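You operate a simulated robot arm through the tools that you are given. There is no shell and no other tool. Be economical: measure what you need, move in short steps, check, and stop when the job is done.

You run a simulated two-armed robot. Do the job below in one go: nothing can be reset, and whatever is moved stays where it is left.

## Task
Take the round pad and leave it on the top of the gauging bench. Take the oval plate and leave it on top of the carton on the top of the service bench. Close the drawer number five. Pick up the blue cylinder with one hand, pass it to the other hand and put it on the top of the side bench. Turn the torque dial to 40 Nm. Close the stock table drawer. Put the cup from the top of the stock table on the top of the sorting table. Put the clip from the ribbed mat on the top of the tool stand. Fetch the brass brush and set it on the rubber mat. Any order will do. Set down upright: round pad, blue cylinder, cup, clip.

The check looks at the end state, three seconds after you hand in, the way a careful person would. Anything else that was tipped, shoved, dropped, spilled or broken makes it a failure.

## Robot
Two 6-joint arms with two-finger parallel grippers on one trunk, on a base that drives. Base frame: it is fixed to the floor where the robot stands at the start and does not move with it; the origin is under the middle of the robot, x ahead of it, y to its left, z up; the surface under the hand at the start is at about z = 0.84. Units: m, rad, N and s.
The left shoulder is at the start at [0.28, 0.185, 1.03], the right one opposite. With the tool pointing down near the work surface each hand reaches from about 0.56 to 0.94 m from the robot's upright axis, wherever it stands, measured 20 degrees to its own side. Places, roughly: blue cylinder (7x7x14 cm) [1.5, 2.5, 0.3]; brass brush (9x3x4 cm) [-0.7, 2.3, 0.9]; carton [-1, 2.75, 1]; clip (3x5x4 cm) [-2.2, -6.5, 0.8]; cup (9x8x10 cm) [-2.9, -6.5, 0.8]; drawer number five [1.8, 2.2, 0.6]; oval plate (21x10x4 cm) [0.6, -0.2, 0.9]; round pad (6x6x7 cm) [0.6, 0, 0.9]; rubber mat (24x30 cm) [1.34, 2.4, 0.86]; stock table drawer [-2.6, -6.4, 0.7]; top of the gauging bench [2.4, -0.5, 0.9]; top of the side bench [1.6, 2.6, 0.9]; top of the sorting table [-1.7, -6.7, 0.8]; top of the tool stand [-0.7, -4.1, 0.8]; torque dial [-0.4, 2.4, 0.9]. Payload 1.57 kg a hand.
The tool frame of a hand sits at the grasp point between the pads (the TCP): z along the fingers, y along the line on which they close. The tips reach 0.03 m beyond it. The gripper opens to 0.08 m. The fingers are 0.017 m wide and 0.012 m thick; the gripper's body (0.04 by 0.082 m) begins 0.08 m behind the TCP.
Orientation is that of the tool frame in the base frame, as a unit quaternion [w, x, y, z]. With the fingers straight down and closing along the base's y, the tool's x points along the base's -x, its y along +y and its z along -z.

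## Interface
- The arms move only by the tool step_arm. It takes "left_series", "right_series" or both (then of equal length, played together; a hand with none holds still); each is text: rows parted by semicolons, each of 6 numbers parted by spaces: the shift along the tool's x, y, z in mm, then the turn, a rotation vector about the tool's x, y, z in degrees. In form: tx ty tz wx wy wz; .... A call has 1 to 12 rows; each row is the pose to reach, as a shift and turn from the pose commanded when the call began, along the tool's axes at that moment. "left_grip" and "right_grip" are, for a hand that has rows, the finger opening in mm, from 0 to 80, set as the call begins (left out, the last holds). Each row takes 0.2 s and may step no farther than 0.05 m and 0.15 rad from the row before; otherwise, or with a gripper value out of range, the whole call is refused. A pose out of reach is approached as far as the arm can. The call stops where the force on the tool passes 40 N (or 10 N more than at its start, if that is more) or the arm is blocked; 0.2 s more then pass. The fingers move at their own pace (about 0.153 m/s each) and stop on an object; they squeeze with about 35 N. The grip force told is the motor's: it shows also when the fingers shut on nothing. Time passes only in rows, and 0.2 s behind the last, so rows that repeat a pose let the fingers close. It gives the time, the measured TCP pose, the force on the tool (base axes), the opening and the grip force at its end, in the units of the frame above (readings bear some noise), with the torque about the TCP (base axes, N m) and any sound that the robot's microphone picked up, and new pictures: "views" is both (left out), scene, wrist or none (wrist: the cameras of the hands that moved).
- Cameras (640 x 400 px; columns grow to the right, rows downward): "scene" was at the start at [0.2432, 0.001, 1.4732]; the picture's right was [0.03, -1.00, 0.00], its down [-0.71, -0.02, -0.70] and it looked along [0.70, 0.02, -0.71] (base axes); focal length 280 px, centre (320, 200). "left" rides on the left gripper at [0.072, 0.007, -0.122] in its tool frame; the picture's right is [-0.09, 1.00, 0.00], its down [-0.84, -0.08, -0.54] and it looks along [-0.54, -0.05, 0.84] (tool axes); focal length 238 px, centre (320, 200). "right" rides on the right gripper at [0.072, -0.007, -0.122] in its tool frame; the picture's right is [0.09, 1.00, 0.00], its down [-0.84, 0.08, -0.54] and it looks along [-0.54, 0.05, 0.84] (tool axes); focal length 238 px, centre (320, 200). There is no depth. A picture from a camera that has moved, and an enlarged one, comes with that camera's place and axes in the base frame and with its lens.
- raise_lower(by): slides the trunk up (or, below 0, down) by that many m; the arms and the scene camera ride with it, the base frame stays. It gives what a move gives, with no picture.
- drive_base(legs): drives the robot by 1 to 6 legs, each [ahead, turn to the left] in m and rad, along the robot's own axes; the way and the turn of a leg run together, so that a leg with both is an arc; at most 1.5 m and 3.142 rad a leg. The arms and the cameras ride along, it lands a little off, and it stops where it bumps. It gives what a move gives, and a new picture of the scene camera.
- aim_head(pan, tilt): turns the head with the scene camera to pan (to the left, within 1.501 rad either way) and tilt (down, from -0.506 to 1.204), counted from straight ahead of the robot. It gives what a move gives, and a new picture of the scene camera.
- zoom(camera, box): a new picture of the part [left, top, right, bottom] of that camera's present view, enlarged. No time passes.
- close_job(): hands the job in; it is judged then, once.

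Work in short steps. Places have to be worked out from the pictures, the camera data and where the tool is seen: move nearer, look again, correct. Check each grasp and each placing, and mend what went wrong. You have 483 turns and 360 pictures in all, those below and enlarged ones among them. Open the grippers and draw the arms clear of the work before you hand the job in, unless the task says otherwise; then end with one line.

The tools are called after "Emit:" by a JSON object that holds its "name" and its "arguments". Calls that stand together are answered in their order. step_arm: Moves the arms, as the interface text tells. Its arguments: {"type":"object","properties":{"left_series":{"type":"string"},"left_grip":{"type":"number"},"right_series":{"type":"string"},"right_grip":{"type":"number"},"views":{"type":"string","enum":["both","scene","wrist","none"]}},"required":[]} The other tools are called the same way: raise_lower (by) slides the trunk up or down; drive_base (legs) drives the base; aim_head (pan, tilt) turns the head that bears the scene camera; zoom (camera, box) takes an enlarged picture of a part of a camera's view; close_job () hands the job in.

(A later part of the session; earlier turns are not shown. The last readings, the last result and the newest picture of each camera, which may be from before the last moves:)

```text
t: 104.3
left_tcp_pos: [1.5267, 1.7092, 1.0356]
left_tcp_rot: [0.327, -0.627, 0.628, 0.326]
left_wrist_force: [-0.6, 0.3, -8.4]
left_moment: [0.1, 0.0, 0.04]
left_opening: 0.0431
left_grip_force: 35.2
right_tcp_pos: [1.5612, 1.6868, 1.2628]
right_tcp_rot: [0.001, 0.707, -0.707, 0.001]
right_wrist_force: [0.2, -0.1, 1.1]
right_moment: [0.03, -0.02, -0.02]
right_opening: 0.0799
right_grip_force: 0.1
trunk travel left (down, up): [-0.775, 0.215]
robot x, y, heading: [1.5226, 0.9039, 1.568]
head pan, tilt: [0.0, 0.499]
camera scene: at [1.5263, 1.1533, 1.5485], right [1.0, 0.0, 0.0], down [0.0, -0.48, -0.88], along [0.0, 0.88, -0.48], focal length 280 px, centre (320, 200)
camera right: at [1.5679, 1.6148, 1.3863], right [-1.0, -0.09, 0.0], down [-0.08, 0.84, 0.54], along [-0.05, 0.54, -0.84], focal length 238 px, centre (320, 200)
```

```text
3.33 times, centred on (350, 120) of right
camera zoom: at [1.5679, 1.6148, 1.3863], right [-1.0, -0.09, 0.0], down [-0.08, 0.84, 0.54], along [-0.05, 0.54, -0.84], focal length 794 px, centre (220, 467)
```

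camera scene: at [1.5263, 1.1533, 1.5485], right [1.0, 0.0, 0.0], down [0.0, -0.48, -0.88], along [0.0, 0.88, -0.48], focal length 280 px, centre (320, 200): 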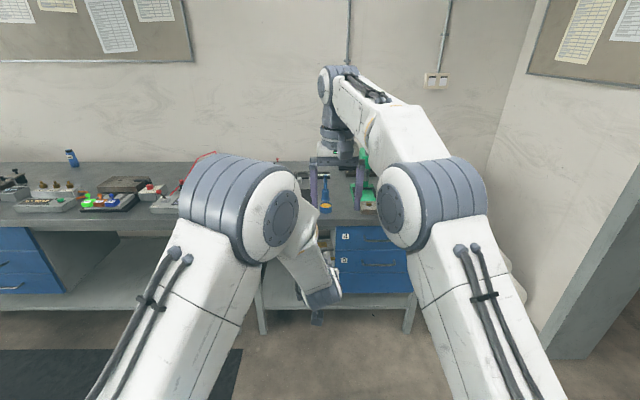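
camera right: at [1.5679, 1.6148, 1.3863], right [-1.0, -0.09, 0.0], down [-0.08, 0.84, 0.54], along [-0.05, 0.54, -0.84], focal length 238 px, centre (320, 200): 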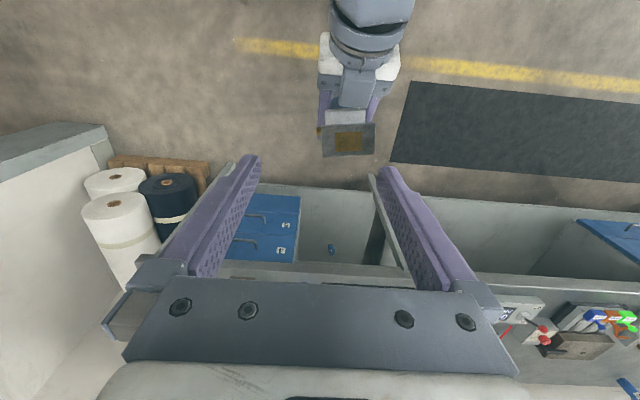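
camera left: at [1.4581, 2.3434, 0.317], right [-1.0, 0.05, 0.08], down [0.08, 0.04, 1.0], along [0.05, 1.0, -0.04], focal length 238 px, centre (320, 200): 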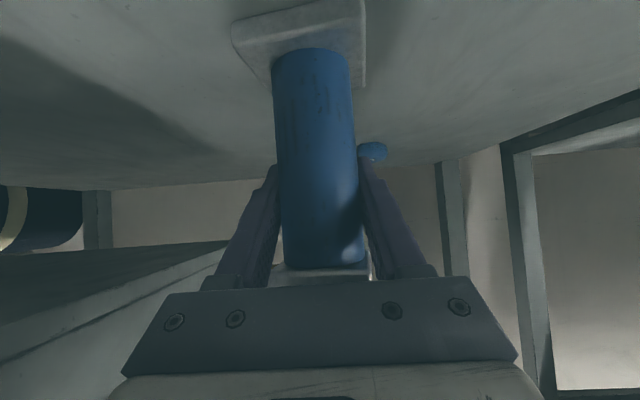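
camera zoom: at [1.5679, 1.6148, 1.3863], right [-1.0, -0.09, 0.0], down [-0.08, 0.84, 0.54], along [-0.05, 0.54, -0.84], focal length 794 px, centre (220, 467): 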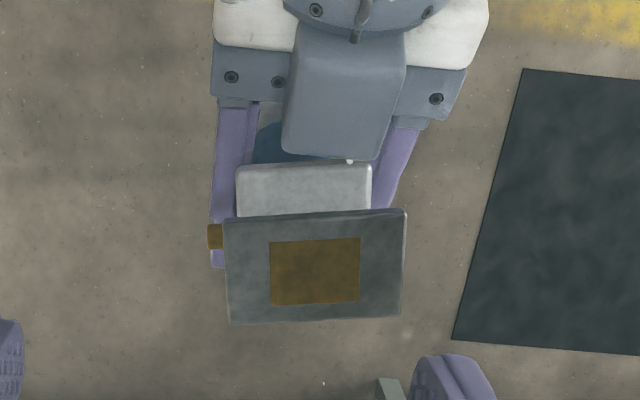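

The top plate is about 6x4 cm, centred near (1.527, 1.70), with a small peg just below its +x side. I'll centre above it, come down to z≈1.17, and check.

Emit:
{"name": "step_arm", "arguments": {"right_series": "-8 18 0 0 0 0;-15 34 0 0 0 0;-15 34 40 0 0 0;-15 34 75 0 0 0;-15 34 92 0 0 0;-15 34 92 0 0 0", "views": "wrist"}}

Emit:
{"name": "zoom", "arguments": {"camera": "right", "box": [240, 80, 400, 200]}}

```text
t: 105.7
left_tcp_pos: [1.5277, 1.708, 1.0348]
left_tcp_rot: [0.327, -0.626, 0.629, 0.325]
left_wrist_force: [-0.1, 0.0, -7.3]
left_moment: [0.07, -0.02, 0.02]
left_opening: 0.0429
left_grip_force: 34.7
right_tcp_pos: [1.5278, 1.6998, 1.1721]
right_tcp_rot: [0.001, 0.707, -0.707, 0.001]
right_wrist_force: [0.5, -0.5, 1.0]
right_moment: [0.01, 0.01, -0.01]
right_opening: 0.08
right_grip_force: 0.2
right hand out of reach, approached as far as the arm can: row 2
trunk travel left (down, up): [-0.775, 0.215]
robot x, y, heading: [1.5235, 0.8992, 1.571]
head pan, tilt: [0.0, 0.499]
camera right: at [1.5347, 1.6285, 1.2955], right [-1.0, -0.09, 0.0], down [-0.08, 0.84, 0.54], along [-0.05, 0.54, -0.84], focal length 238 px, centre (320, 200)
```

right: 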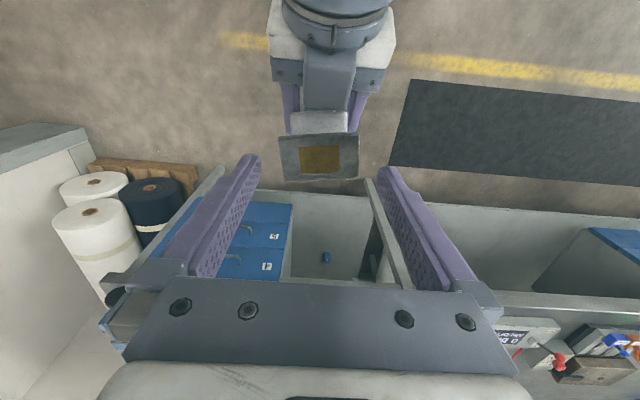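

```text
3.33 times, centred on (320, 140) of right
camera zoom: at [1.5347, 1.6285, 1.2955], right [-1.0, -0.09, 0.0], down [-0.08, 0.84, 0.54], along [-0.05, 0.54, -0.84], focal length 794 px, centre (320, 400)
```

zoom: 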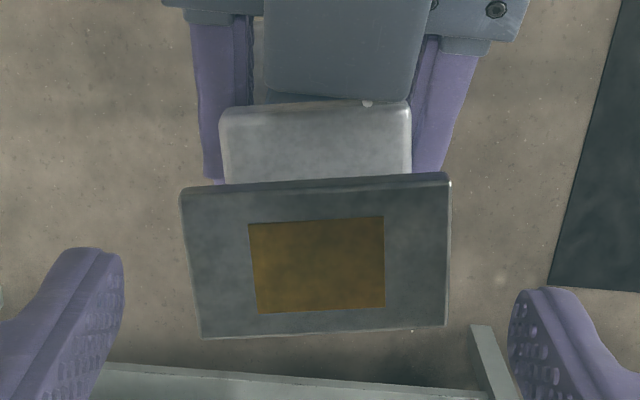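

The plate top is at z≈1.12 and centred at (1.528, 1.702). I'll lower so the fingertips flank the plate but stay above the peg, then close.

Emit:
{"name": "step_arm", "arguments": {"right_series": "-1 0 20 0 0 0;-2 0 36 0 0 0;-2 0 46 0 0 0;-2 0 46 0 0 0", "views": "wrist"}}

Emit:
{"name": "step_arm", "arguments": {"right_series": "0 0 0 0 0 0;0 0 0 0 0 0;0 0 0 0 0 0", "right_grip": 0, "views": "wrist"}}

```text
t: 106.7
left_tcp_pos: [1.5278, 1.7077, 1.035]
left_tcp_rot: [0.326, -0.627, 0.628, 0.325]
left_wrist_force: [0.9, -1.0, -6.6]
left_moment: [0.07, 0.04, 0.01]
left_opening: 0.043
left_grip_force: 35.2
right_tcp_pos: [1.5288, 1.7014, 1.1275]
right_tcp_rot: [-0.001, -0.707, 0.707, -0.002]
right_wrist_force: [-1.0, -0.3, -0.4]
right_moment: [0.04, -0.05, -0.05]
right_opening: 0.0798
right_grip_force: 0.1
trunk travel left (down, up): [-0.775, 0.215]
robot x, y, heading: [1.5246, 0.9014, 1.57]
head pan, tilt: [0.0, 0.499]
camera right: at [1.5349, 1.6307, 1.2497], right [-1.0, -0.09, 0.0], down [-0.08, 0.84, 0.54], along [-0.05, 0.54, -0.84], focal length 238 px, centre (320, 200)
```

right: 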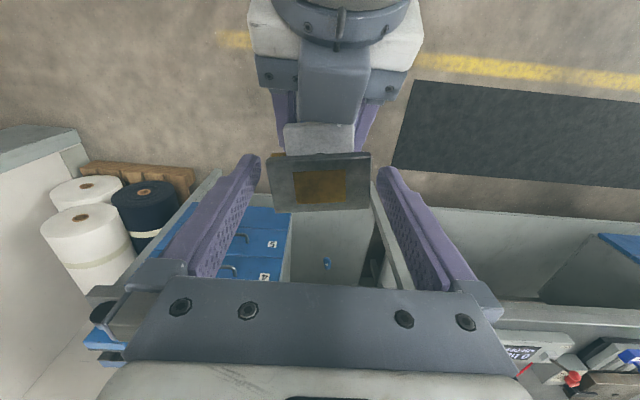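

```text
t: 107.5
left_tcp_pos: [1.5268, 1.7081, 1.0351]
left_tcp_rot: [0.326, -0.627, 0.628, 0.326]
left_wrist_force: [0.3, 0.0, -6.0]
left_moment: [0.03, -0.29, -0.5]
left_opening: 0.0431
left_grip_force: 35.0
right_tcp_pos: [1.5276, 1.7017, 1.1262]
right_tcp_rot: [0.002, 0.708, -0.706, 0.001]
right_wrist_force: [0.4, 0.3, 0.0]
right_moment: [0.06, 0.26, 0.52]
right_opening: 0.0623
right_grip_force: 35.7
trunk travel left (down, up): [-0.775, 0.215]
robot x, y, heading: [1.5206, 0.903, 1.563]
head pan, tilt: [0.0, 0.499]
camera right: at [1.5349, 1.6307, 1.2498], right [-1.0, -0.09, 0.0], down [-0.08, 0.84, 0.54], along [-0.05, 0.54, -0.84], focal length 238 px, centre (320, 200)
```

right: 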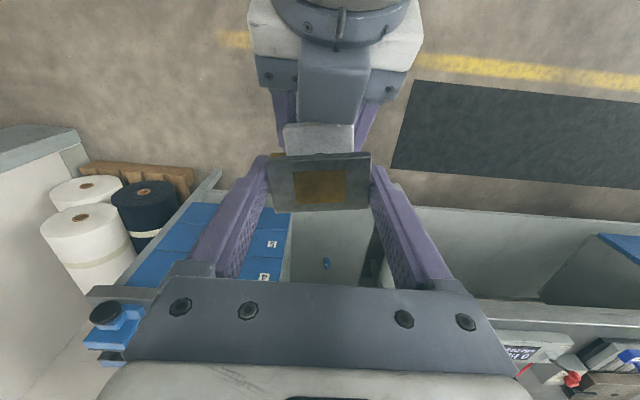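

The right hand holds the plate at 62 mm, so I'll open the left hand and back it straight out.

Emit:
{"name": "step_arm", "arguments": {"left_series": "0 0 0 0 0 0;0 0 0 0 0 0", "left_grip": 70, "views": "none"}}

Emit:
{"name": "step_arm", "arguments": {"left_series": "0 0 -30 0 0 0;0 0 -65 0 0 0;0 0 -100 0 0 0;0 0 -130 0 0 0;0 0 -130 0 0 0"}}

```text
t: 108.1
left_tcp_pos: [1.5289, 1.7078, 1.0361]
left_tcp_rot: [0.327, -0.627, 0.628, 0.326]
left_wrist_force: [0.1, -0.3, -0.2]
left_moment: [-0.01, -0.01, 0.01]
left_opening: 0.07
left_grip_force: 0.1
right_tcp_pos: [1.5276, 1.7013, 1.1266]
right_tcp_rot: [-0.001, -0.707, 0.707, -0.001]
right_wrist_force: [-0.2, 0.2, -1.0]
right_moment: [0.02, 0.0, -0.02]
right_opening: 0.061
right_grip_force: 35.0
trunk travel left (down, up): [-0.775, 0.215]
robot x, y, heading: [1.5224, 0.9034, 1.565]
head pan, tilt: [0.0, 0.499]
```

```text
t: 109.3
left_tcp_pos: [1.5254, 1.6016, 1.11]
left_tcp_rot: [0.326, -0.627, 0.627, 0.327]
left_wrist_force: [0.4, -0.1, -1.3]
left_moment: [0.03, 0.02, 0.01]
left_opening: 0.0698
left_grip_force: 0.0
right_tcp_pos: [1.5275, 1.7009, 1.1263]
right_tcp_rot: [-0.001, -0.707, 0.707, -0.002]
right_wrist_force: [0.2, -0.3, 0.3]
right_moment: [0.03, 0.03, 0.01]
right_opening: 0.061
right_grip_force: 35.2
trunk travel left (down, up): [-0.775, 0.215]
robot x, y, heading: [1.5218, 0.9032, 1.567]
head pan, tilt: [0.0, 0.499]
camera scene: at [1.5265, 1.153, 1.5485], right [1.0, 0.0, 0.0], down [0.0, -0.48, -0.88], along [0.0, 0.88, -0.48], focal length 280 px, centre (320, 200)
camera left: at [1.5185, 1.4598, 1.1232], right [-1.0, 0.06, 0.08], down [0.08, 0.04, 1.0], along [0.05, 1.0, -0.04], focal length 238 px, centre (320, 200)
```

scene: 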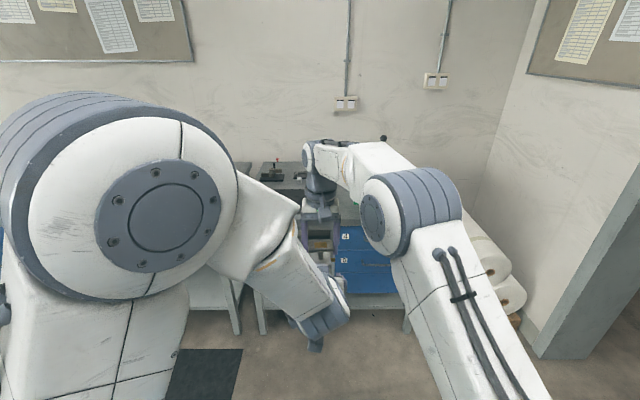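
left: 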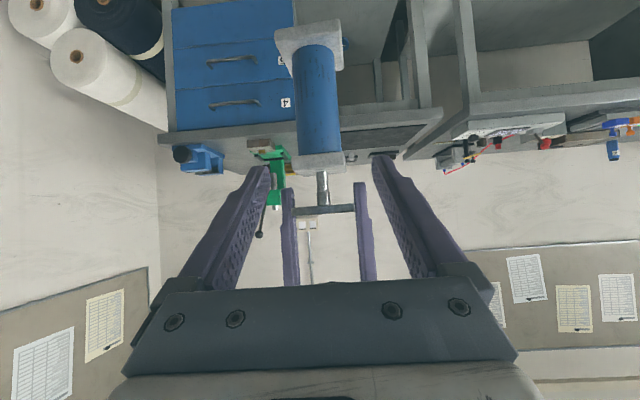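

The cylinder hangs from the right hand alone. I'll move the left arm out to its own side and fold it back to pointing down.

Emit:
{"name": "step_arm", "arguments": {"left_series": "0 40 -20 0 0 0;0 85 -30 0 0 0;0 130 -30 0 0 0;0 170 -30 0 8 0;0 190 -30 0 16 0;0 200 -30 0 24 0;0 200 -30 0 32 0;0 200 -30 0 40 0;0 200 -30 0 48 0;0 200 -30 0 55 0;0 200 -30 0 55 0"}}

```text
t: 111.7
left_tcp_pos: [1.3241, 1.5765, 1.1275]
left_tcp_rot: [-0.001, -0.706, 0.708, -0.001]
left_wrist_force: [0.1, 0.3, -0.4]
left_moment: [-0.01, 0.0, 0.03]
left_opening: 0.0701
left_grip_force: 0.1
left hand out of reach, approached as far as the arm can: row 2, 3, 5
right_tcp_pos: [1.5274, 1.7004, 1.1282]
right_tcp_rot: [-0.001, -0.707, 0.707, -0.002]
right_wrist_force: [0.4, 0.3, 0.4]
right_moment: [-0.02, 0.01, -0.03]
right_opening: 0.0609
right_grip_force: 35.3
trunk travel left (down, up): [-0.775, 0.215]
robot x, y, heading: [1.5221, 0.902, 1.563]
head pan, tilt: [0.0, 0.499]
camera scene: at [1.5264, 1.1534, 1.5484], right [1.0, 0.0, 0.0], down [0.0, -0.48, -0.88], along [0.0, 0.88, -0.48], focal length 280 px, centre (320, 200)
camera left: at [1.3175, 1.5054, 1.2499], right [-1.0, 0.09, 0.0], down [0.08, 0.84, 0.54], along [0.05, 0.54, -0.84], focal length 238 px, centre (320, 200)
```

scene: 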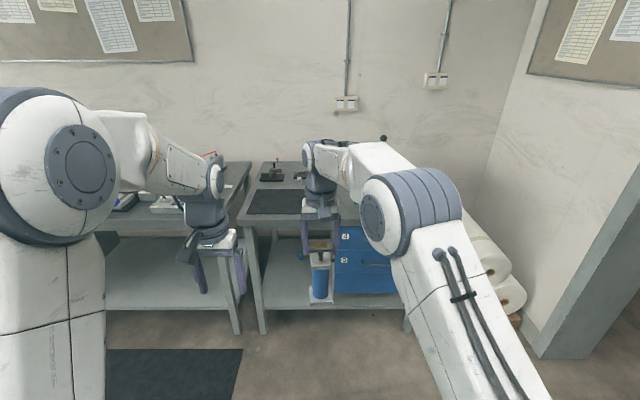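
left: 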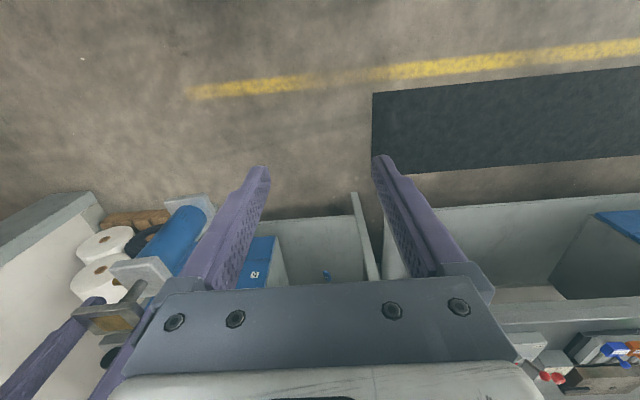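

The cylinder hangs upright in the right hand. I'll raise the trunk 10 cm for clearance, drive up to the bench, and look for a clear spot between the pot and the steel block.

Emit:
{"name": "raise_lower", "arguments": {"by": 0.1}}

Emit:
{"name": "drive_base", "arguments": {"legs": [[0.42, 0]]}}

Emit:
{"name": "aim_head", "arguments": {"pan": 0, "tilt": 0.8}}

```text
t: 113.0
left_tcp_pos: [1.3254, 1.5769, 1.226]
left_tcp_rot: [-0.001, -0.706, 0.708, -0.001]
left_wrist_force: [-0.5, -0.2, 0.1]
left_moment: [-0.03, -0.01, 0.03]
left_opening: 0.0701
left_grip_force: 0.0
right_tcp_pos: [1.5282, 1.7008, 1.2268]
right_tcp_rot: [-0.001, -0.707, 0.707, -0.001]
right_wrist_force: [-0.1, 0.7, -8.1]
right_moment: [-0.01, -0.02, -0.02]
right_opening: 0.0607
right_grip_force: 35.5
trunk travel left (down, up): [-0.875, 0.115]
robot x, y, heading: [1.5232, 0.9022, 1.565]
head pan, tilt: [0.0, 0.499]
```

```text
t: 115.6
left_tcp_pos: [1.3188, 1.9973, 1.2256]
left_tcp_rot: [0.0, 0.71, -0.704, 0.001]
left_wrist_force: [0.0, 0.5, 0.6]
left_moment: [-0.02, 0.01, 0.0]
left_opening: 0.07
left_grip_force: 0.0
right_tcp_pos: [1.5198, 2.1235, 1.2269]
right_tcp_rot: [0.002, 0.71, -0.704, 0.001]
right_wrist_force: [0.0, -0.2, -6.8]
right_moment: [0.03, 0.04, 0.01]
right_opening: 0.0608
right_grip_force: 35.3
trunk travel left (down, up): [-0.875, 0.115]
robot x, y, heading: [1.5226, 1.3234, 1.576]
head pan, tilt: [0.0, 0.499]
camera scene: at [1.5239, 1.575, 1.6485], right [1.0, 0.01, 0.0], down [0.0, -0.48, -0.88], along [0.0, 0.88, -0.48], focal length 280 px, centre (320, 200)
```

scene: 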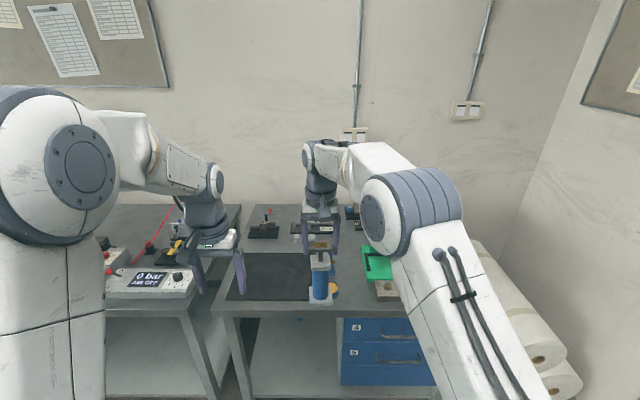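

```text
t: 116.4
left_tcp_pos: [1.3186, 1.9973, 1.2275]
left_tcp_rot: [0.0, 0.71, -0.704, 0.0]
left_wrist_force: [-0.8, -0.3, 0.5]
left_moment: [-0.01, 0.01, 0.03]
left_opening: 0.0701
left_grip_force: 0.1
right_tcp_pos: [1.5209, 2.1233, 1.2266]
right_tcp_rot: [0.001, 0.711, -0.704, 0.002]
right_wrist_force: [-0.7, 0.6, -6.9]
right_moment: [0.02, 0.0, -0.01]
right_opening: 0.0603
right_grip_force: 35.1
trunk travel left (down, up): [-0.875, 0.115]
robot x, y, heading: [1.5187, 1.3256, 1.575]
head pan, tilt: [0.0, 0.799]
camera scene: at [1.5239, 1.5649, 1.6226], right [1.0, 0.01, 0.0], down [0.0, -0.72, -0.7], along [0.0, 0.7, -0.72], focal length 280 px, centre (320, 200)
```

scene: 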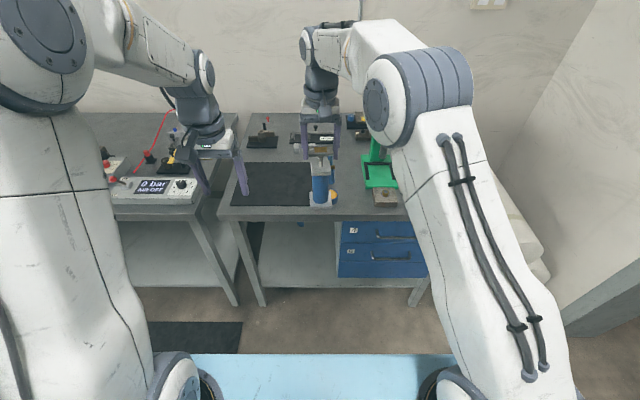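

The sensor now shows the 7 N load in the right hand. I'll zoom on the gap between pot and block.

Emit:
{"name": "zoom", "arguments": {"camera": "scene", "box": [290, 130, 430, 230]}}

```text
4.00 times, centred on (360, 180) of scene
camera zoom: at [1.5239, 1.5649, 1.6226], right [1.0, 0.01, 0.0], down [0.0, -0.72, -0.7], along [0.0, 0.7, -0.72], focal length 1118 px, centre (160, 280)
```

zoom: 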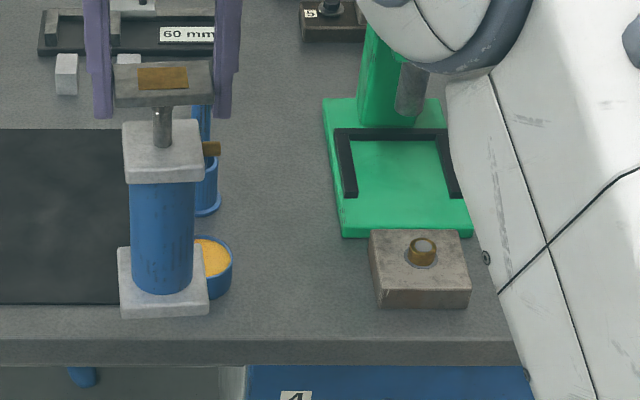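

Clear gap is x 1.59–1.70, so I'll carry the cylinder over (1.65, 2.28).

Emit:
{"name": "step_arm", "arguments": {"right_series": "-15 -40 0 0 0 0;-40 -80 0 0 0 0;-70 -115 0 0 0 0;-115 -130 0 0 0 0;-157 -130 20 0 0 0;-157 -130 60 0 0 0;-157 -130 100 0 0 0;-157 -130 135 0 0 0;-157 -130 135 0 0 0"}}

Emit:
{"name": "zoom", "arguments": {"camera": "scene", "box": [290, 130, 430, 230]}}

```text
t: 118.4
left_tcp_pos: [1.3191, 1.997, 1.2271]
left_tcp_rot: [-0.001, 0.71, -0.704, 0.0]
left_wrist_force: [0.2, 0.5, -0.1]
left_moment: [-0.03, 0.01, -0.02]
left_opening: 0.0699
left_grip_force: 0.0
right_tcp_pos: [1.6557, 2.2269, 1.0876]
right_tcp_rot: [0.001, 0.71, -0.704, 0.001]
right_wrist_force: [-0.2, 0.0, -8.5]
right_moment: [0.0, -0.03, 0.02]
right_opening: 0.06
right_grip_force: 35.3
right hand out of reach, approached as far as the arm can: row 4, 5, 6, 7, 8, 9
trunk travel left (down, up): [-0.875, 0.115]
robot x, y, heading: [1.5255, 1.3231, 1.576]
head pan, tilt: [0.0, 0.799]
camera scene: at [1.524, 1.5649, 1.6225], right [1.0, 0.01, 0.0], down [0.0, -0.72, -0.7], along [0.0, 0.7, -0.72], focal length 280 px, centre (320, 200)
camera right: at [1.6628, 2.1556, 1.2102], right [-0.99, -0.1, 0.0], down [-0.09, 0.84, 0.54], along [-0.05, 0.54, -0.84], focal length 238 px, centre (320, 200)
```

scene: 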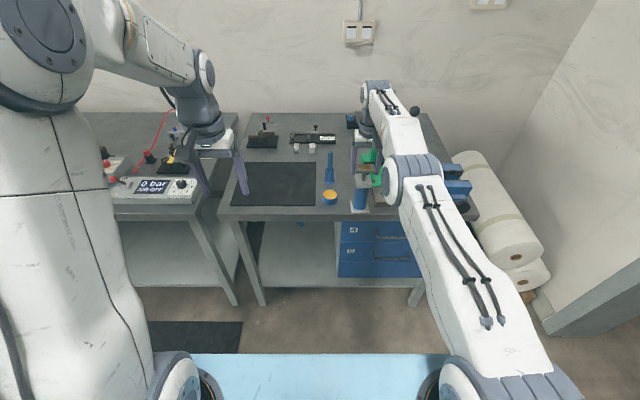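
right: 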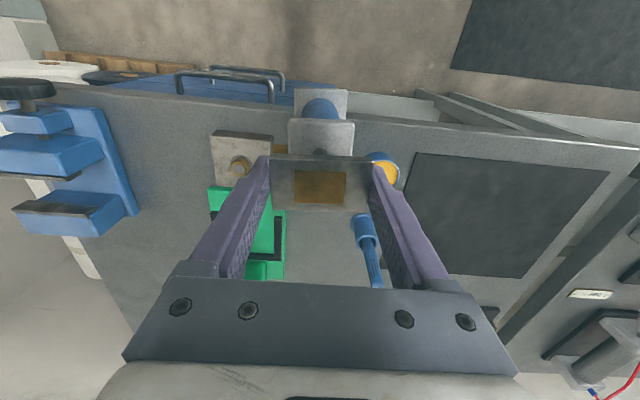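

```text
4.00 times, centred on (360, 180) of scene
camera zoom: at [1.524, 1.5649, 1.6225], right [1.0, 0.01, 0.0], down [0.0, -0.72, -0.7], along [0.0, 0.7, -0.72], focal length 1118 px, centre (160, 280)
```

zoom: 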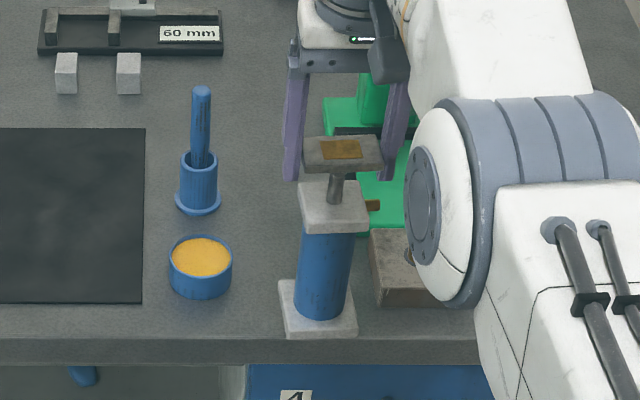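

The arm reached its limit at y≈2.227, but the cylinder hangs vertical between pot and block. I'll roll the base forward 5 cm to centre it well inside the bench edge.

Emit:
{"name": "drive_base", "arguments": {"legs": [[0.05, 0]]}}

Emit:
{"name": "zoom", "arguments": {"camera": "scene", "box": [290, 130, 430, 230]}}

```text
t: 119.3
left_tcp_pos: [1.3186, 2.0493, 1.2269]
left_tcp_rot: [0.001, 0.71, -0.704, 0.001]
left_wrist_force: [-0.1, -0.8, -0.3]
left_moment: [0.01, 0.0, -0.02]
left_opening: 0.0698
left_grip_force: 0.1
right_tcp_pos: [1.6554, 2.2772, 1.0873]
right_tcp_rot: [0.001, 0.711, -0.704, 0.0]
right_wrist_force: [0.8, 0.1, -6.9]
right_moment: [0.05, -0.01, -0.01]
right_opening: 0.0604
right_grip_force: 35.2
trunk travel left (down, up): [-0.875, 0.115]
robot x, y, heading: [1.5217, 1.3719, 1.575]
head pan, tilt: [0.0, 0.799]
camera scene: at [1.5239, 1.6157, 1.6224], right [1.0, 0.0, 0.0], down [0.0, -0.72, -0.7], along [0.0, 0.7, -0.72], focal length 280 px, centre (320, 200)
```

scene: 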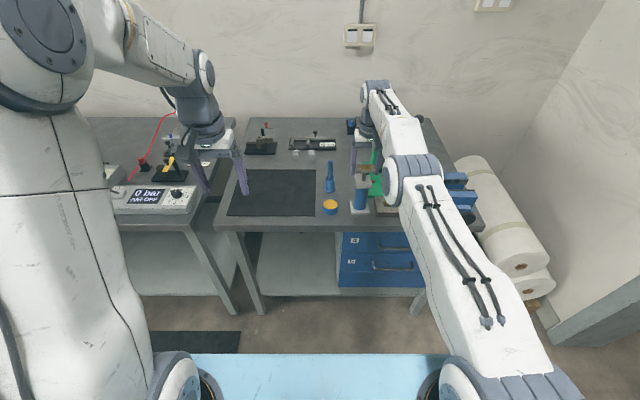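

```text
4.00 times, centred on (360, 180) of scene
camera zoom: at [1.5239, 1.6157, 1.6224], right [1.0, 0.0, 0.0], down [0.0, -0.72, -0.7], along [0.0, 0.7, -0.72], focal length 1118 px, centre (160, 280)
```

zoom: 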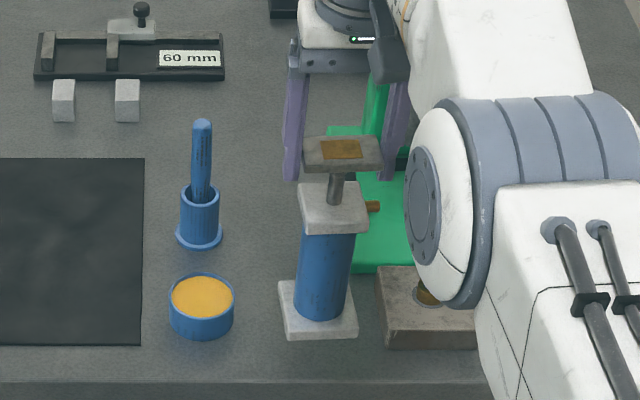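

Good placement in the gap. I'll lower in small steps toward contact.

Emit:
{"name": "step_arm", "arguments": {"right_series": "0 0 10 0 0 0;0 0 20 0 0 0;0 0 27 0 0 0;0 0 32 0 0 0;0 0 36 0 0 0;0 0 40 0 0 0", "views": "none"}}

```text
t: 120.7
left_tcp_pos: [1.3188, 2.0485, 1.2268]
left_tcp_rot: [0.001, 0.71, -0.705, 0.001]
left_wrist_force: [-0.4, 0.2, -0.6]
left_moment: [-0.01, 0.0, -0.03]
left_opening: 0.0702
left_grip_force: 0.1
right_tcp_pos: [1.6562, 2.2774, 1.047]
right_tcp_rot: [0.002, 0.71, -0.704, 0.003]
right_wrist_force: [-0.4, 1.2, -7.0]
right_moment: [0.03, -0.01, -0.02]
right_opening: 0.06
right_grip_force: 35.0
trunk travel left (down, up): [-0.875, 0.115]
robot x, y, heading: [1.5213, 1.3757, 1.577]
head pan, tilt: [0.0, 0.799]
```

No contact yet, so I'll continue in 3 mm steps.

Emit:
{"name": "step_arm", "arguments": {"right_series": "0 0 3 0 0 0;0 0 6 0 0 0;0 0 9 0 0 0;0 0 12 0 0 0;0 0 15 0 0 0", "views": "none"}}

```text
t: 121.9
left_tcp_pos: [1.3188, 2.048, 1.2269]
left_tcp_rot: [0.0, 0.709, -0.705, 0.001]
left_wrist_force: [-0.1, 0.0, 0.3]
left_moment: [-0.03, 0.01, 0.0]
left_opening: 0.0701
left_grip_force: 0.0
right_tcp_pos: [1.6554, 2.2763, 1.0329]
right_tcp_rot: [0.0, 0.71, -0.704, 0.0]
right_wrist_force: [1.5, 6.0, 7.7]
right_moment: [0.4, -0.09, 0.04]
right_opening: 0.0599
right_grip_force: 35.0
trunk travel left (down, up): [-0.875, 0.115]
robot x, y, heading: [1.5249, 1.3745, 1.578]
head pan, tilt: [0.0, 0.799]
```

Contact made. I'll open, check the view, then lift away.

Emit:
{"name": "step_arm", "arguments": {"right_series": "0 0 -1 0 0 0;0 0 -1 0 0 0;0 0 -1 0 0 0", "right_grip": 78, "views": "wrist"}}

Emit:
{"name": "step_arm", "arguments": {"right_series": "0 0 -15 0 0 0;0 0 -40 0 0 0;0 0 -75 0 0 0;0 0 -115 0 0 0;0 0 -155 0 0 0;30 0 -185 0 0 0;70 0 -200 0 0 0;110 0 -200 0 0 0;150 0 -200 0 0 0;190 0 -200 0 0 0"}}

Emit:
{"name": "zoom", "arguments": {"camera": "scene", "box": [290, 130, 430, 230]}}

```text
t: 122.7
left_tcp_pos: [1.3187, 2.0469, 1.2263]
left_tcp_rot: [0.0, 0.71, -0.704, 0.0]
left_wrist_force: [-0.2, -0.1, 0.4]
left_moment: [0.01, -0.02, 0.0]
left_opening: 0.0698
left_grip_force: 0.0
right_tcp_pos: [1.6548, 2.2757, 1.0338]
right_tcp_rot: [0.002, 0.71, -0.705, 0.002]
right_wrist_force: [0.7, -0.2, -0.7]
right_moment: [-0.03, -0.04, 0.01]
right_opening: 0.0778
right_grip_force: 0.1
trunk travel left (down, up): [-0.875, 0.115]
robot x, y, heading: [1.5217, 1.3745, 1.575]
head pan, tilt: [0.0, 0.799]
camera right: at [1.6628, 2.2054, 1.1564], right [-0.99, -0.1, 0.0], down [-0.09, 0.84, 0.54], along [-0.05, 0.54, -0.84], focal length 238 px, centre (320, 200)
```

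right: 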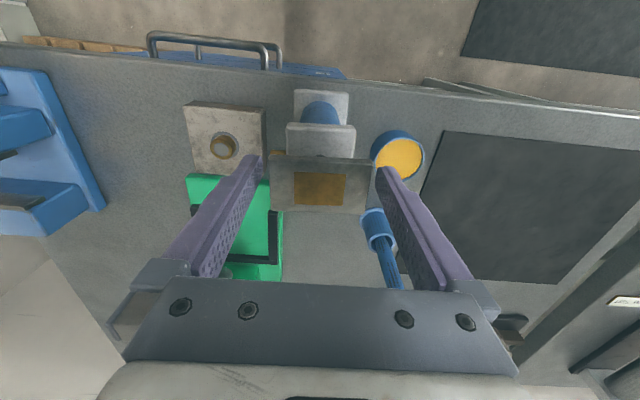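

```text
t: 124.9
left_tcp_pos: [1.3187, 2.0474, 1.2264]
left_tcp_rot: [0.0, 0.709, -0.705, 0.0]
left_wrist_force: [0.4, 0.0, 0.8]
left_moment: [-0.01, -0.03, 0.04]
left_opening: 0.0701
left_grip_force: 0.2
right_tcp_pos: [1.655, 2.2503, 1.2294]
right_tcp_rot: [0.002, 0.71, -0.704, 0.002]
right_wrist_force: [0.3, -0.4, 0.3]
right_moment: [-0.01, 0.01, -0.01]
right_opening: 0.0782
right_grip_force: 0.0
right hand out of reach, approached as far as the arm can: row 3, 4, 5, 6, 7, 8, 9, 10
trunk travel left (down, up): [-0.875, 0.115]
robot x, y, heading: [1.5244, 1.3742, 1.573]
head pan, tilt: [0.0, 0.799]
camera scene: at [1.5238, 1.6154, 1.6226], right [1.0, 0.0, 0.0], down [0.0, -0.72, -0.7], along [0.0, 0.7, -0.72], focal length 280 px, centre (320, 200)
camera right: at [1.6618, 2.1793, 1.3511], right [-0.99, -0.1, 0.0], down [-0.09, 0.84, 0.54], along [-0.05, 0.53, -0.84], focal length 238 px, centre (320, 200)
```

scene: 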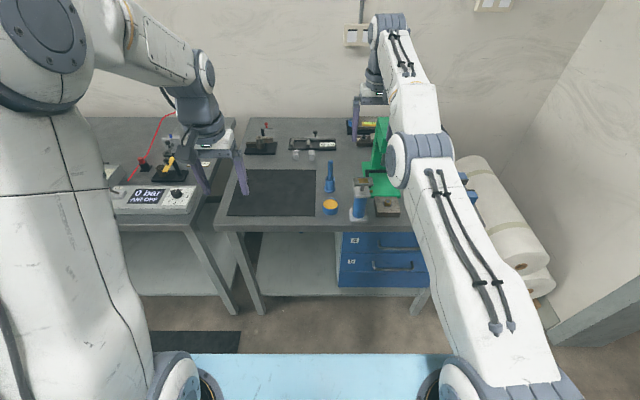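
right: 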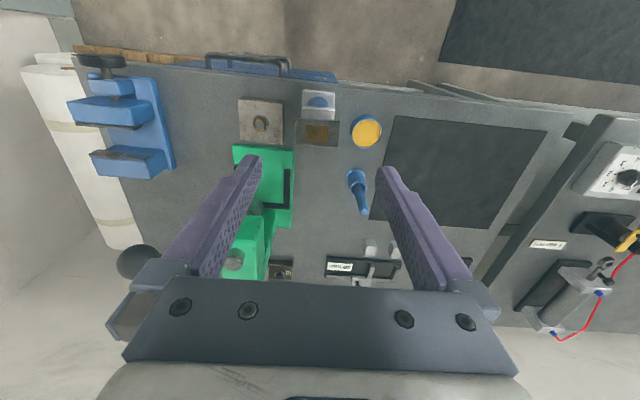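

```text
4.00 times, centred on (360, 180) of scene
camera zoom: at [1.5238, 1.6154, 1.6226], right [1.0, 0.0, 0.0], down [0.0, -0.72, -0.7], along [0.0, 0.7, -0.72], focal length 1118 px, centre (160, 280)
```

zoom: 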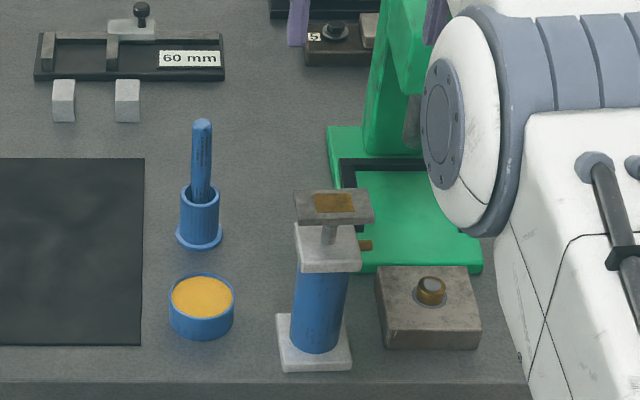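

The cylinder stands upright on the side bench. I'll back off, tuck the right arm, and move along to the service bench for the dial and brush.

Emit:
{"name": "drive_base", "arguments": {"legs": [[-0.4, 0]]}}

Emit:
{"name": "step_arm", "arguments": {"right_series": "30 -25 10 0 0 0;65 -50 20 0 0 0;100 -75 30 0 0 0;140 -95 40 0 0 0;180 -110 50 0 0 0;220 -120 60 0 0 0;255 -130 70 0 0 0;285 -130 80 0 0 0;285 -130 80 0 0 0", "views": "none"}}

Emit:
{"name": "drive_base", "arguments": {"legs": [[0, 1.57], [1.5, 0], [0.55, 0], [0, -1.57]]}}

```text
t: 127.5
left_tcp_pos: [1.3243, 1.6357, 1.2262]
left_tcp_rot: [-0.001, 0.707, -0.707, 0.0]
left_wrist_force: [0.8, 0.2, -0.4]
left_moment: [-0.02, 0.03, -0.01]
left_opening: 0.0698
left_grip_force: 0.0
right_tcp_pos: [1.6598, 1.8346, 1.2283]
right_tcp_rot: [0.002, 0.708, -0.706, 0.002]
right_wrist_force: [-0.7, -0.1, -0.3]
right_moment: [0.02, 0.0, 0.0]
right_opening: 0.0781
right_grip_force: 0.0
trunk travel left (down, up): [-0.875, 0.115]
robot x, y, heading: [1.5234, 0.9626, 1.572]
head pan, tilt: [0.0, 0.799]
camera scene: at [1.526, 1.201, 1.6226], right [1.0, 0.0, 0.0], down [0.0, -0.72, -0.7], along [0.0, 0.7, -0.72], focal length 280 px, centre (320, 200)
```

scene: 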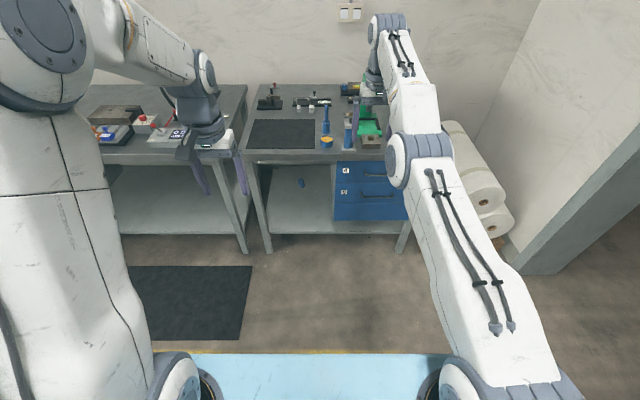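

```text
t: 129.5
left_tcp_pos: [1.3241, 1.6329, 1.2266]
left_tcp_rot: [0.0, -0.707, 0.707, 0.0]
left_wrist_force: [0.1, -0.4, 0.3]
left_moment: [0.02, -0.01, 0.02]
left_opening: 0.0701
left_grip_force: 0.0
right_tcp_pos: [1.6764, 1.8334, 1.2303]
right_tcp_rot: [0.002, 0.709, -0.706, 0.002]
right_wrist_force: [-0.2, 0.1, 0.2]
right_moment: [0.01, 0.01, -0.02]
right_opening: 0.0781
right_grip_force: 0.1
right hand out of reach, approached as far as the arm can: row 1, 2, 3, 4, 5, 6, 7, 8, 9
trunk travel left (down, up): [-0.875, 0.115]
robot x, y, heading: [1.5253, 0.9569, 1.565]
head pan, tilt: [0.0, 0.799]
```

```text
t: 135.9
left_tcp_pos: [0.5767, 0.7648, 1.2271]
left_tcp_rot: [0.001, 1.0, 0.008, 0.002]
left_wrist_force: [0.5, 0.4, -0.2]
left_moment: [-0.03, 0.02, -0.02]
left_opening: 0.0699
left_grip_force: 0.1
right_tcp_pos: [0.3715, 1.1147, 1.2288]
right_tcp_rot: [-0.001, 1.0, 0.009, 0.007]
right_wrist_force: [-0.5, 0.6, 1.2]
right_moment: [-0.03, 0.01, -0.04]
right_opening: 0.078
right_grip_force: 0.1
trunk travel left (down, up): [-0.875, 0.115]
robot x, y, heading: [1.2462, 0.9807, -3.118]
head pan, tilt: [0.0, 0.799]
stopped in leg 2: the robot was blocked; the commanded pose is now the measured one
camera scene: at [1.0082, 0.9751, 1.6226], right [-0.02, 1.0, 0.0], down [0.72, 0.02, -0.7], along [-0.7, -0.02, -0.72], focal length 280 px, centre (320, 200)
```

scene: 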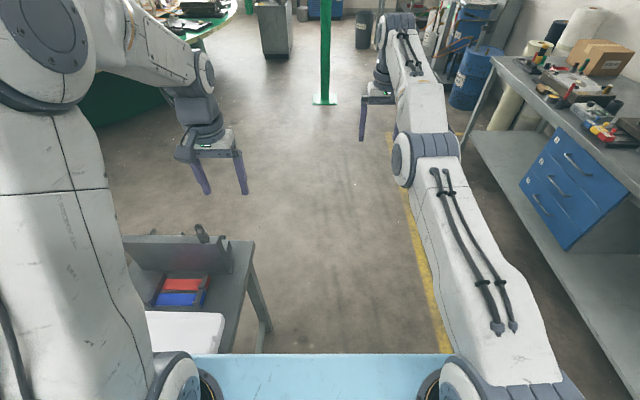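

The base bumped the corner of the tray table, so I must pass farther from it. I'll back off first, then fix the right arm's stretched posture by lowering it before drawing back.

Emit:
{"name": "drive_base", "arguments": {"legs": [[-0.2, 0]]}}

Emit:
{"name": "step_arm", "arguments": {"right_series": "0 0 30 0 0 0;0 0 60 0 0 0;10 0 90 0 0 0;30 0 120 0 0 0;60 0 140 0 0 0;90 0 140 0 0 0", "views": "none"}}

```text
t: 137.5
left_tcp_pos: [0.783, 0.769, 1.2261]
left_tcp_rot: [0.0, 1.0, 0.009, 0.003]
left_wrist_force: [-0.3, 0.4, 0.4]
left_moment: [0.03, -0.02, -0.02]
left_opening: 0.0702
left_grip_force: 0.0
right_tcp_pos: [0.5765, 1.118, 1.2292]
right_tcp_rot: [-0.001, 1.0, 0.01, 0.007]
right_wrist_force: [1.4, 0.6, -0.2]
right_moment: [0.03, 0.02, -0.06]
right_opening: 0.0779
right_grip_force: 0.0
trunk travel left (down, up): [-0.875, 0.115]
robot x, y, heading: [1.4483, 0.9864, -3.116]
head pan, tilt: [0.0, 0.799]
camera scene: at [1.2134, 0.9789, 1.6226], right [-0.02, 1.0, 0.0], down [0.72, 0.02, -0.7], along [-0.7, -0.02, -0.72], focal length 280 px, centre (320, 200)
```

scene: 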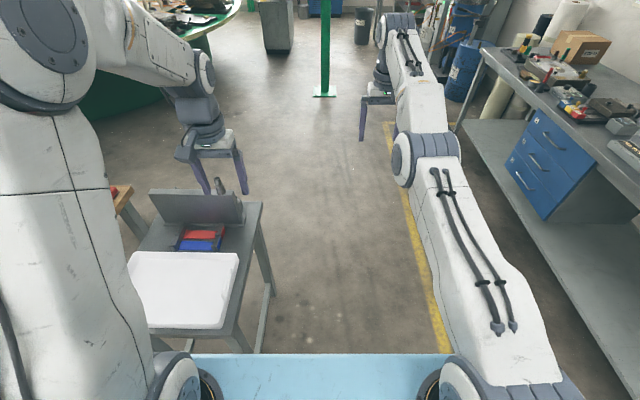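

```text
t: 138.9
left_tcp_pos: [0.7821, 0.7684, 1.2268]
left_tcp_rot: [0.0, 1.0, 0.009, 0.002]
left_wrist_force: [0.1, 0.9, -0.1]
left_moment: [0.0, -0.02, -0.03]
left_opening: 0.0699
left_grip_force: 0.0
right_tcp_pos: [0.5593, 1.1161, 1.1441]
right_tcp_rot: [-0.001, 1.0, 0.011, 0.008]
right_wrist_force: [0.2, 0.1, 0.5]
right_moment: [0.0, 0.05, -0.02]
right_opening: 0.0778
right_grip_force: 0.1
right hand out of reach, approached as far as the arm can: row 1, 2, 3, 4, 5, 6
trunk travel left (down, up): [-0.875, 0.115]
robot x, y, heading: [1.453, 0.9855, -3.118]
head pan, tilt: [0.0, 0.799]
```

The right arm crept down but still reports a limit. I'll nudge it further down and outward and look.

Emit:
{"name": "step_arm", "arguments": {"right_series": "0 -20 20 0 0 0;0 -40 40 0 0 0;0 -60 60 0 0 0;0 -80 80 0 0 0;0 -100 100 0 0 0;0 -120 100 0 0 0"}}

```text
t: 140.3
left_tcp_pos: [0.7824, 0.7686, 1.2264]
left_tcp_rot: [0.0, 1.0, 0.009, 0.002]
left_wrist_force: [-0.2, -0.2, 0.5]
left_moment: [-0.01, 0.02, 0.01]
left_opening: 0.0701
left_grip_force: 0.1
right_tcp_pos: [0.5561, 1.2394, 1.0397]
right_tcp_rot: [-0.001, 1.0, 0.01, 0.008]
right_wrist_force: [0.4, -0.7, 0.3]
right_moment: [0.0, -0.04, 0.03]
right_opening: 0.0779
right_grip_force: 0.0
right hand out of reach, approached as far as the arm can: row 2, 3, 4, 5
trunk travel left (down, up): [-0.875, 0.115]
robot x, y, heading: [1.4492, 0.9844, -3.116]
head pan, tilt: [0.0, 0.799]
camera scene: at [1.2136, 0.9789, 1.6226], right [-0.02, 1.0, 0.0], down [0.72, 0.02, -0.7], along [-0.7, -0.02, -0.72], focal length 280 px, centre (320, 200)
camera right: at [0.6252, 1.2484, 1.1624], right [0.11, -0.99, 0.0], down [-0.84, -0.1, 0.53], along [-0.53, -0.06, -0.85], focal length 238 px, centre (320, 200)
```

scene: 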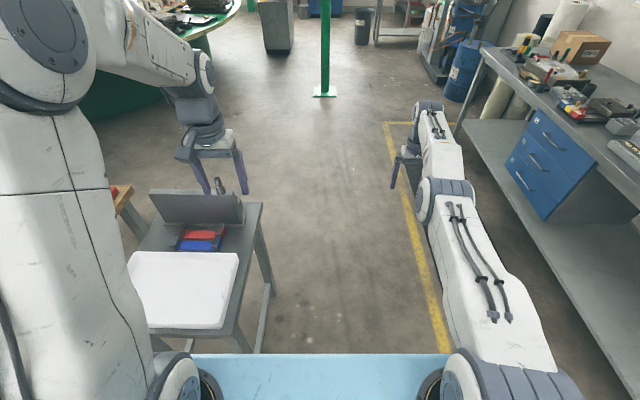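
right: 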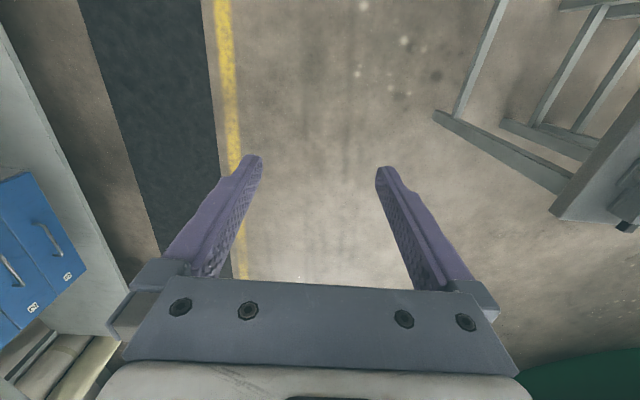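

It is in reach again. Now I'll draw the right hand back at this height.

Emit:
{"name": "step_arm", "arguments": {"right_series": "35 0 0 0 0 0;70 0 0 0 0 0;105 0 0 0 0 0;140 0 0 0 0 0;175 0 0 0 0 0;210 0 0 0 0 0;230 0 0 0 0 0", "views": "none"}}

```text
t: 141.9
left_tcp_pos: [0.7821, 0.769, 1.2257]
left_tcp_rot: [0.0, 1.0, 0.009, 0.002]
left_wrist_force: [0.2, -0.3, 0.0]
left_moment: [0.04, 0.01, 0.01]
left_opening: 0.0702
left_grip_force: 0.2
right_tcp_pos: [0.5552, 1.2423, 1.0382]
right_tcp_rot: [-0.001, 1.0, 0.011, 0.008]
right_wrist_force: [0.2, -0.2, -0.3]
right_moment: [-0.01, -0.02, 0.0]
right_opening: 0.078
right_grip_force: 0.0
right hand out of reach, approached as far as the arm can: row 1, 2, 3, 4, 5, 6, 7
trunk travel left (down, up): [-0.875, 0.115]
robot x, y, heading: [1.4498, 0.9826, -3.116]
head pan, tilt: [0.0, 0.799]
```

Pulling straight back is stuck with the arm fully straight. I'll try pitching the tool, which moves the wrist back and should bend the elbow.

Emit:
{"name": "step_arm", "arguments": {"right_series": "0 0 0 0 -7 0;0 0 0 0 -14 0;0 0 0 0 -21 0;0 0 0 0 -28 0;0 0 0 0 -35 0;20 0 0 0 -35 0;40 0 0 0 -35 0;60 0 0 0 -35 0"}}

```text
t: 143.7
left_tcp_pos: [0.7823, 0.7689, 1.2272]
left_tcp_rot: [0.001, 1.0, 0.008, 0.002]
left_wrist_force: [0.1, -0.5, 0.2]
left_moment: [0.02, 0.04, 0.03]
left_opening: 0.07
left_grip_force: 0.1
right_tcp_pos: [0.4324, 1.2821, 1.0651]
right_tcp_rot: [0.001, 0.956, 0.009, -0.295]
right_wrist_force: [-0.2, 0.6, 0.0]
right_moment: [0.01, -0.03, -0.01]
right_opening: 0.0778
right_grip_force: 0.0
right hand out of reach, approached as far as the arm can: row 1, 2, 3, 4, 5, 6, 7, 8
trunk travel left (down, up): [-0.875, 0.115]
robot x, y, heading: [1.4554, 0.9832, -3.121]
head pan, tilt: [0.0, 0.799]
camera scene: at [1.2138, 0.9788, 1.6226], right [-0.02, 1.0, 0.0], down [0.72, 0.02, -0.7], along [-0.7, -0.02, -0.72], focal length 280 px, centre (320, 200)
camera right: at [0.5613, 1.2924, 1.1256], right [0.1, -0.99, -0.05], down [-0.39, -0.09, 0.92], along [-0.92, -0.07, -0.39], focal length 238 px, centre (320, 200)
```

scene: 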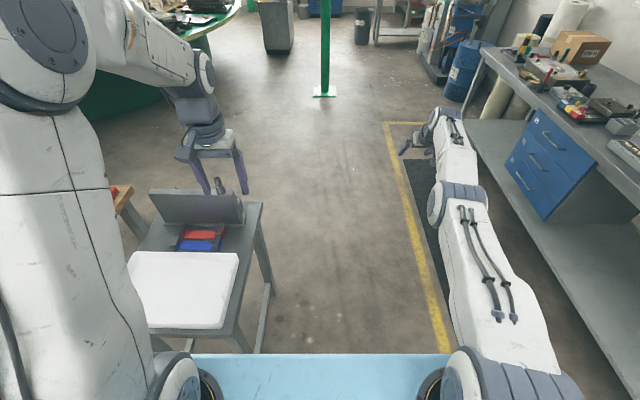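
right: 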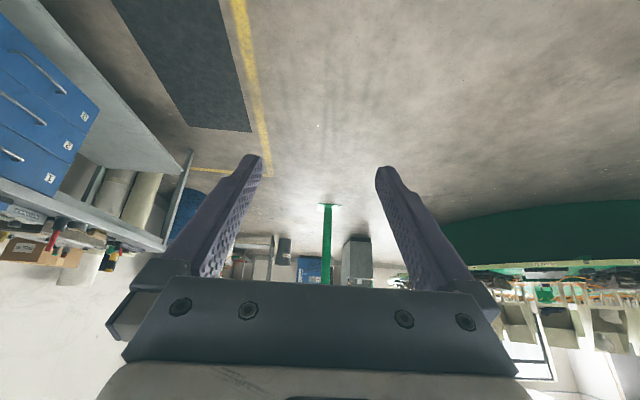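

The arm seems locked straight. I'll try a combined downward-and-back path, which requires the elbow to bend.

Emit:
{"name": "step_arm", "arguments": {"right_series": "43 0 8 0 0 0;86 0 16 0 0 0;129 0 25 0 0 0;172 0 33 0 0 0;215 0 42 0 0 0;258 0 50 0 0 0;301 0 58 0 0 0;344 0 67 0 0 0", "views": "scene"}}

```text
t: 145.5
left_tcp_pos: [0.784, 0.7691, 1.2255]
left_tcp_rot: [0.0, 1.0, 0.009, 0.002]
left_wrist_force: [0.6, -0.2, 0.2]
left_moment: [0.02, 0.02, -0.01]
left_opening: 0.0701
left_grip_force: 0.1
right_tcp_pos: [0.5077, 1.3232, 0.821]
right_tcp_rot: [0.003, 0.956, 0.01, -0.294]
right_wrist_force: [0.7, -0.9, -0.4]
right_moment: [0.02, 0.03, -0.04]
right_opening: 0.0779
right_grip_force: 0.1
right hand out of reach, approached as far as the arm can: row 1, 2, 3, 4, 5, 6, 7, 8
trunk travel left (down, up): [-0.875, 0.115]
robot x, y, heading: [1.4511, 0.9856, -3.122]
head pan, tilt: [0.0, 0.799]
camera scene: at [1.2138, 0.9787, 1.6227], right [-0.02, 1.0, 0.0], down [0.72, 0.02, -0.7], along [-0.7, -0.02, -0.72], focal length 280 px, centre (320, 200)
```

scene: 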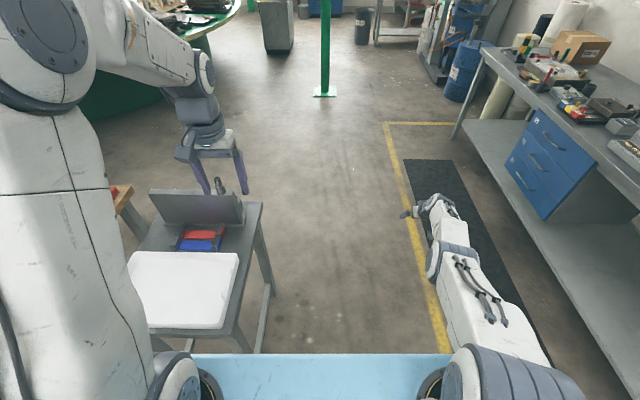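

Emit:
{"name": "zoom", "arguments": {"camera": "scene", "box": [380, 160, 600, 400]}}

```text
1.67 times, centred on (490, 280) of scene
camera zoom: at [1.2138, 0.9787, 1.6227], right [-0.02, 1.0, 0.0], down [0.72, 0.02, -0.7], along [-0.7, -0.02, -0.72], focal length 466 px, centre (37, 67)
```

zoom: 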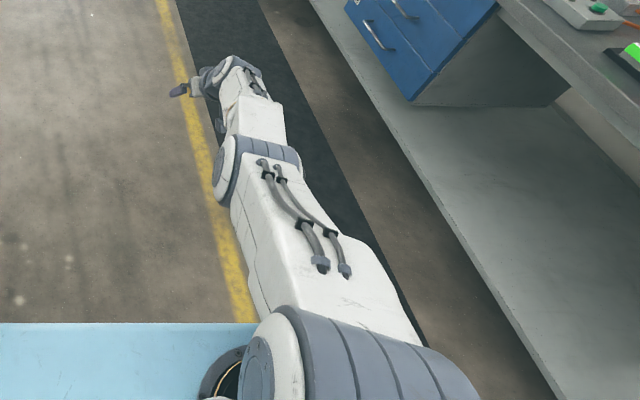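

The elbow looks caught on the wrong side of straight. I'll extend fully, sweep down while extended, and then pull back so it bends the right way.

Emit:
{"name": "step_arm", "arguments": {"right_series": "-33 0 22 0 0 0;-66 0 45 0 0 0;-41 0 82 0 0 0;-16 0 120 0 0 0;23 0 142 0 0 0;67 0 136 0 0 0;110 0 119 0 0 0;148 0 94 0 0 0;185 0 68 0 0 0", "views": "scene"}}

```text
t: 147.5
left_tcp_pos: [0.7833, 0.769, 1.2273]
left_tcp_rot: [0.0, 1.0, 0.01, 0.002]
left_wrist_force: [-0.3, 0.6, -0.3]
left_moment: [0.02, 0.0, 0.03]
left_opening: 0.0701
left_grip_force: 0.0
right_tcp_pos: [0.6214, 1.3268, 0.6656]
right_tcp_rot: [0.003, 0.955, 0.012, -0.295]
right_wrist_force: [0.6, 0.0, -0.2]
right_moment: [-0.03, -0.01, 0.01]
right_opening: 0.078
right_grip_force: 0.0
right hand out of reach, approached as far as the arm can: row 1, 2, 3, 4, 5, 6, 7, 8
trunk travel left (down, up): [-0.875, 0.115]
robot x, y, heading: [1.4529, 0.9833, -3.117]
head pan, tilt: [0.0, 0.799]
camera scene: at [1.2138, 0.9792, 1.6227], right [-0.02, 1.0, 0.0], down [0.72, 0.02, -0.7], along [-0.7, -0.02, -0.72], focal length 280 px, centre (320, 200)
```

scene: 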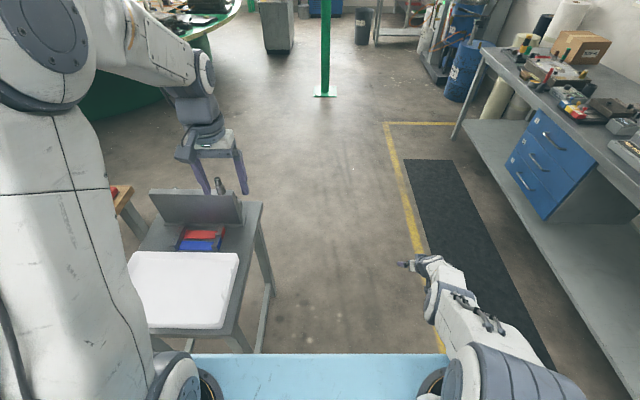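

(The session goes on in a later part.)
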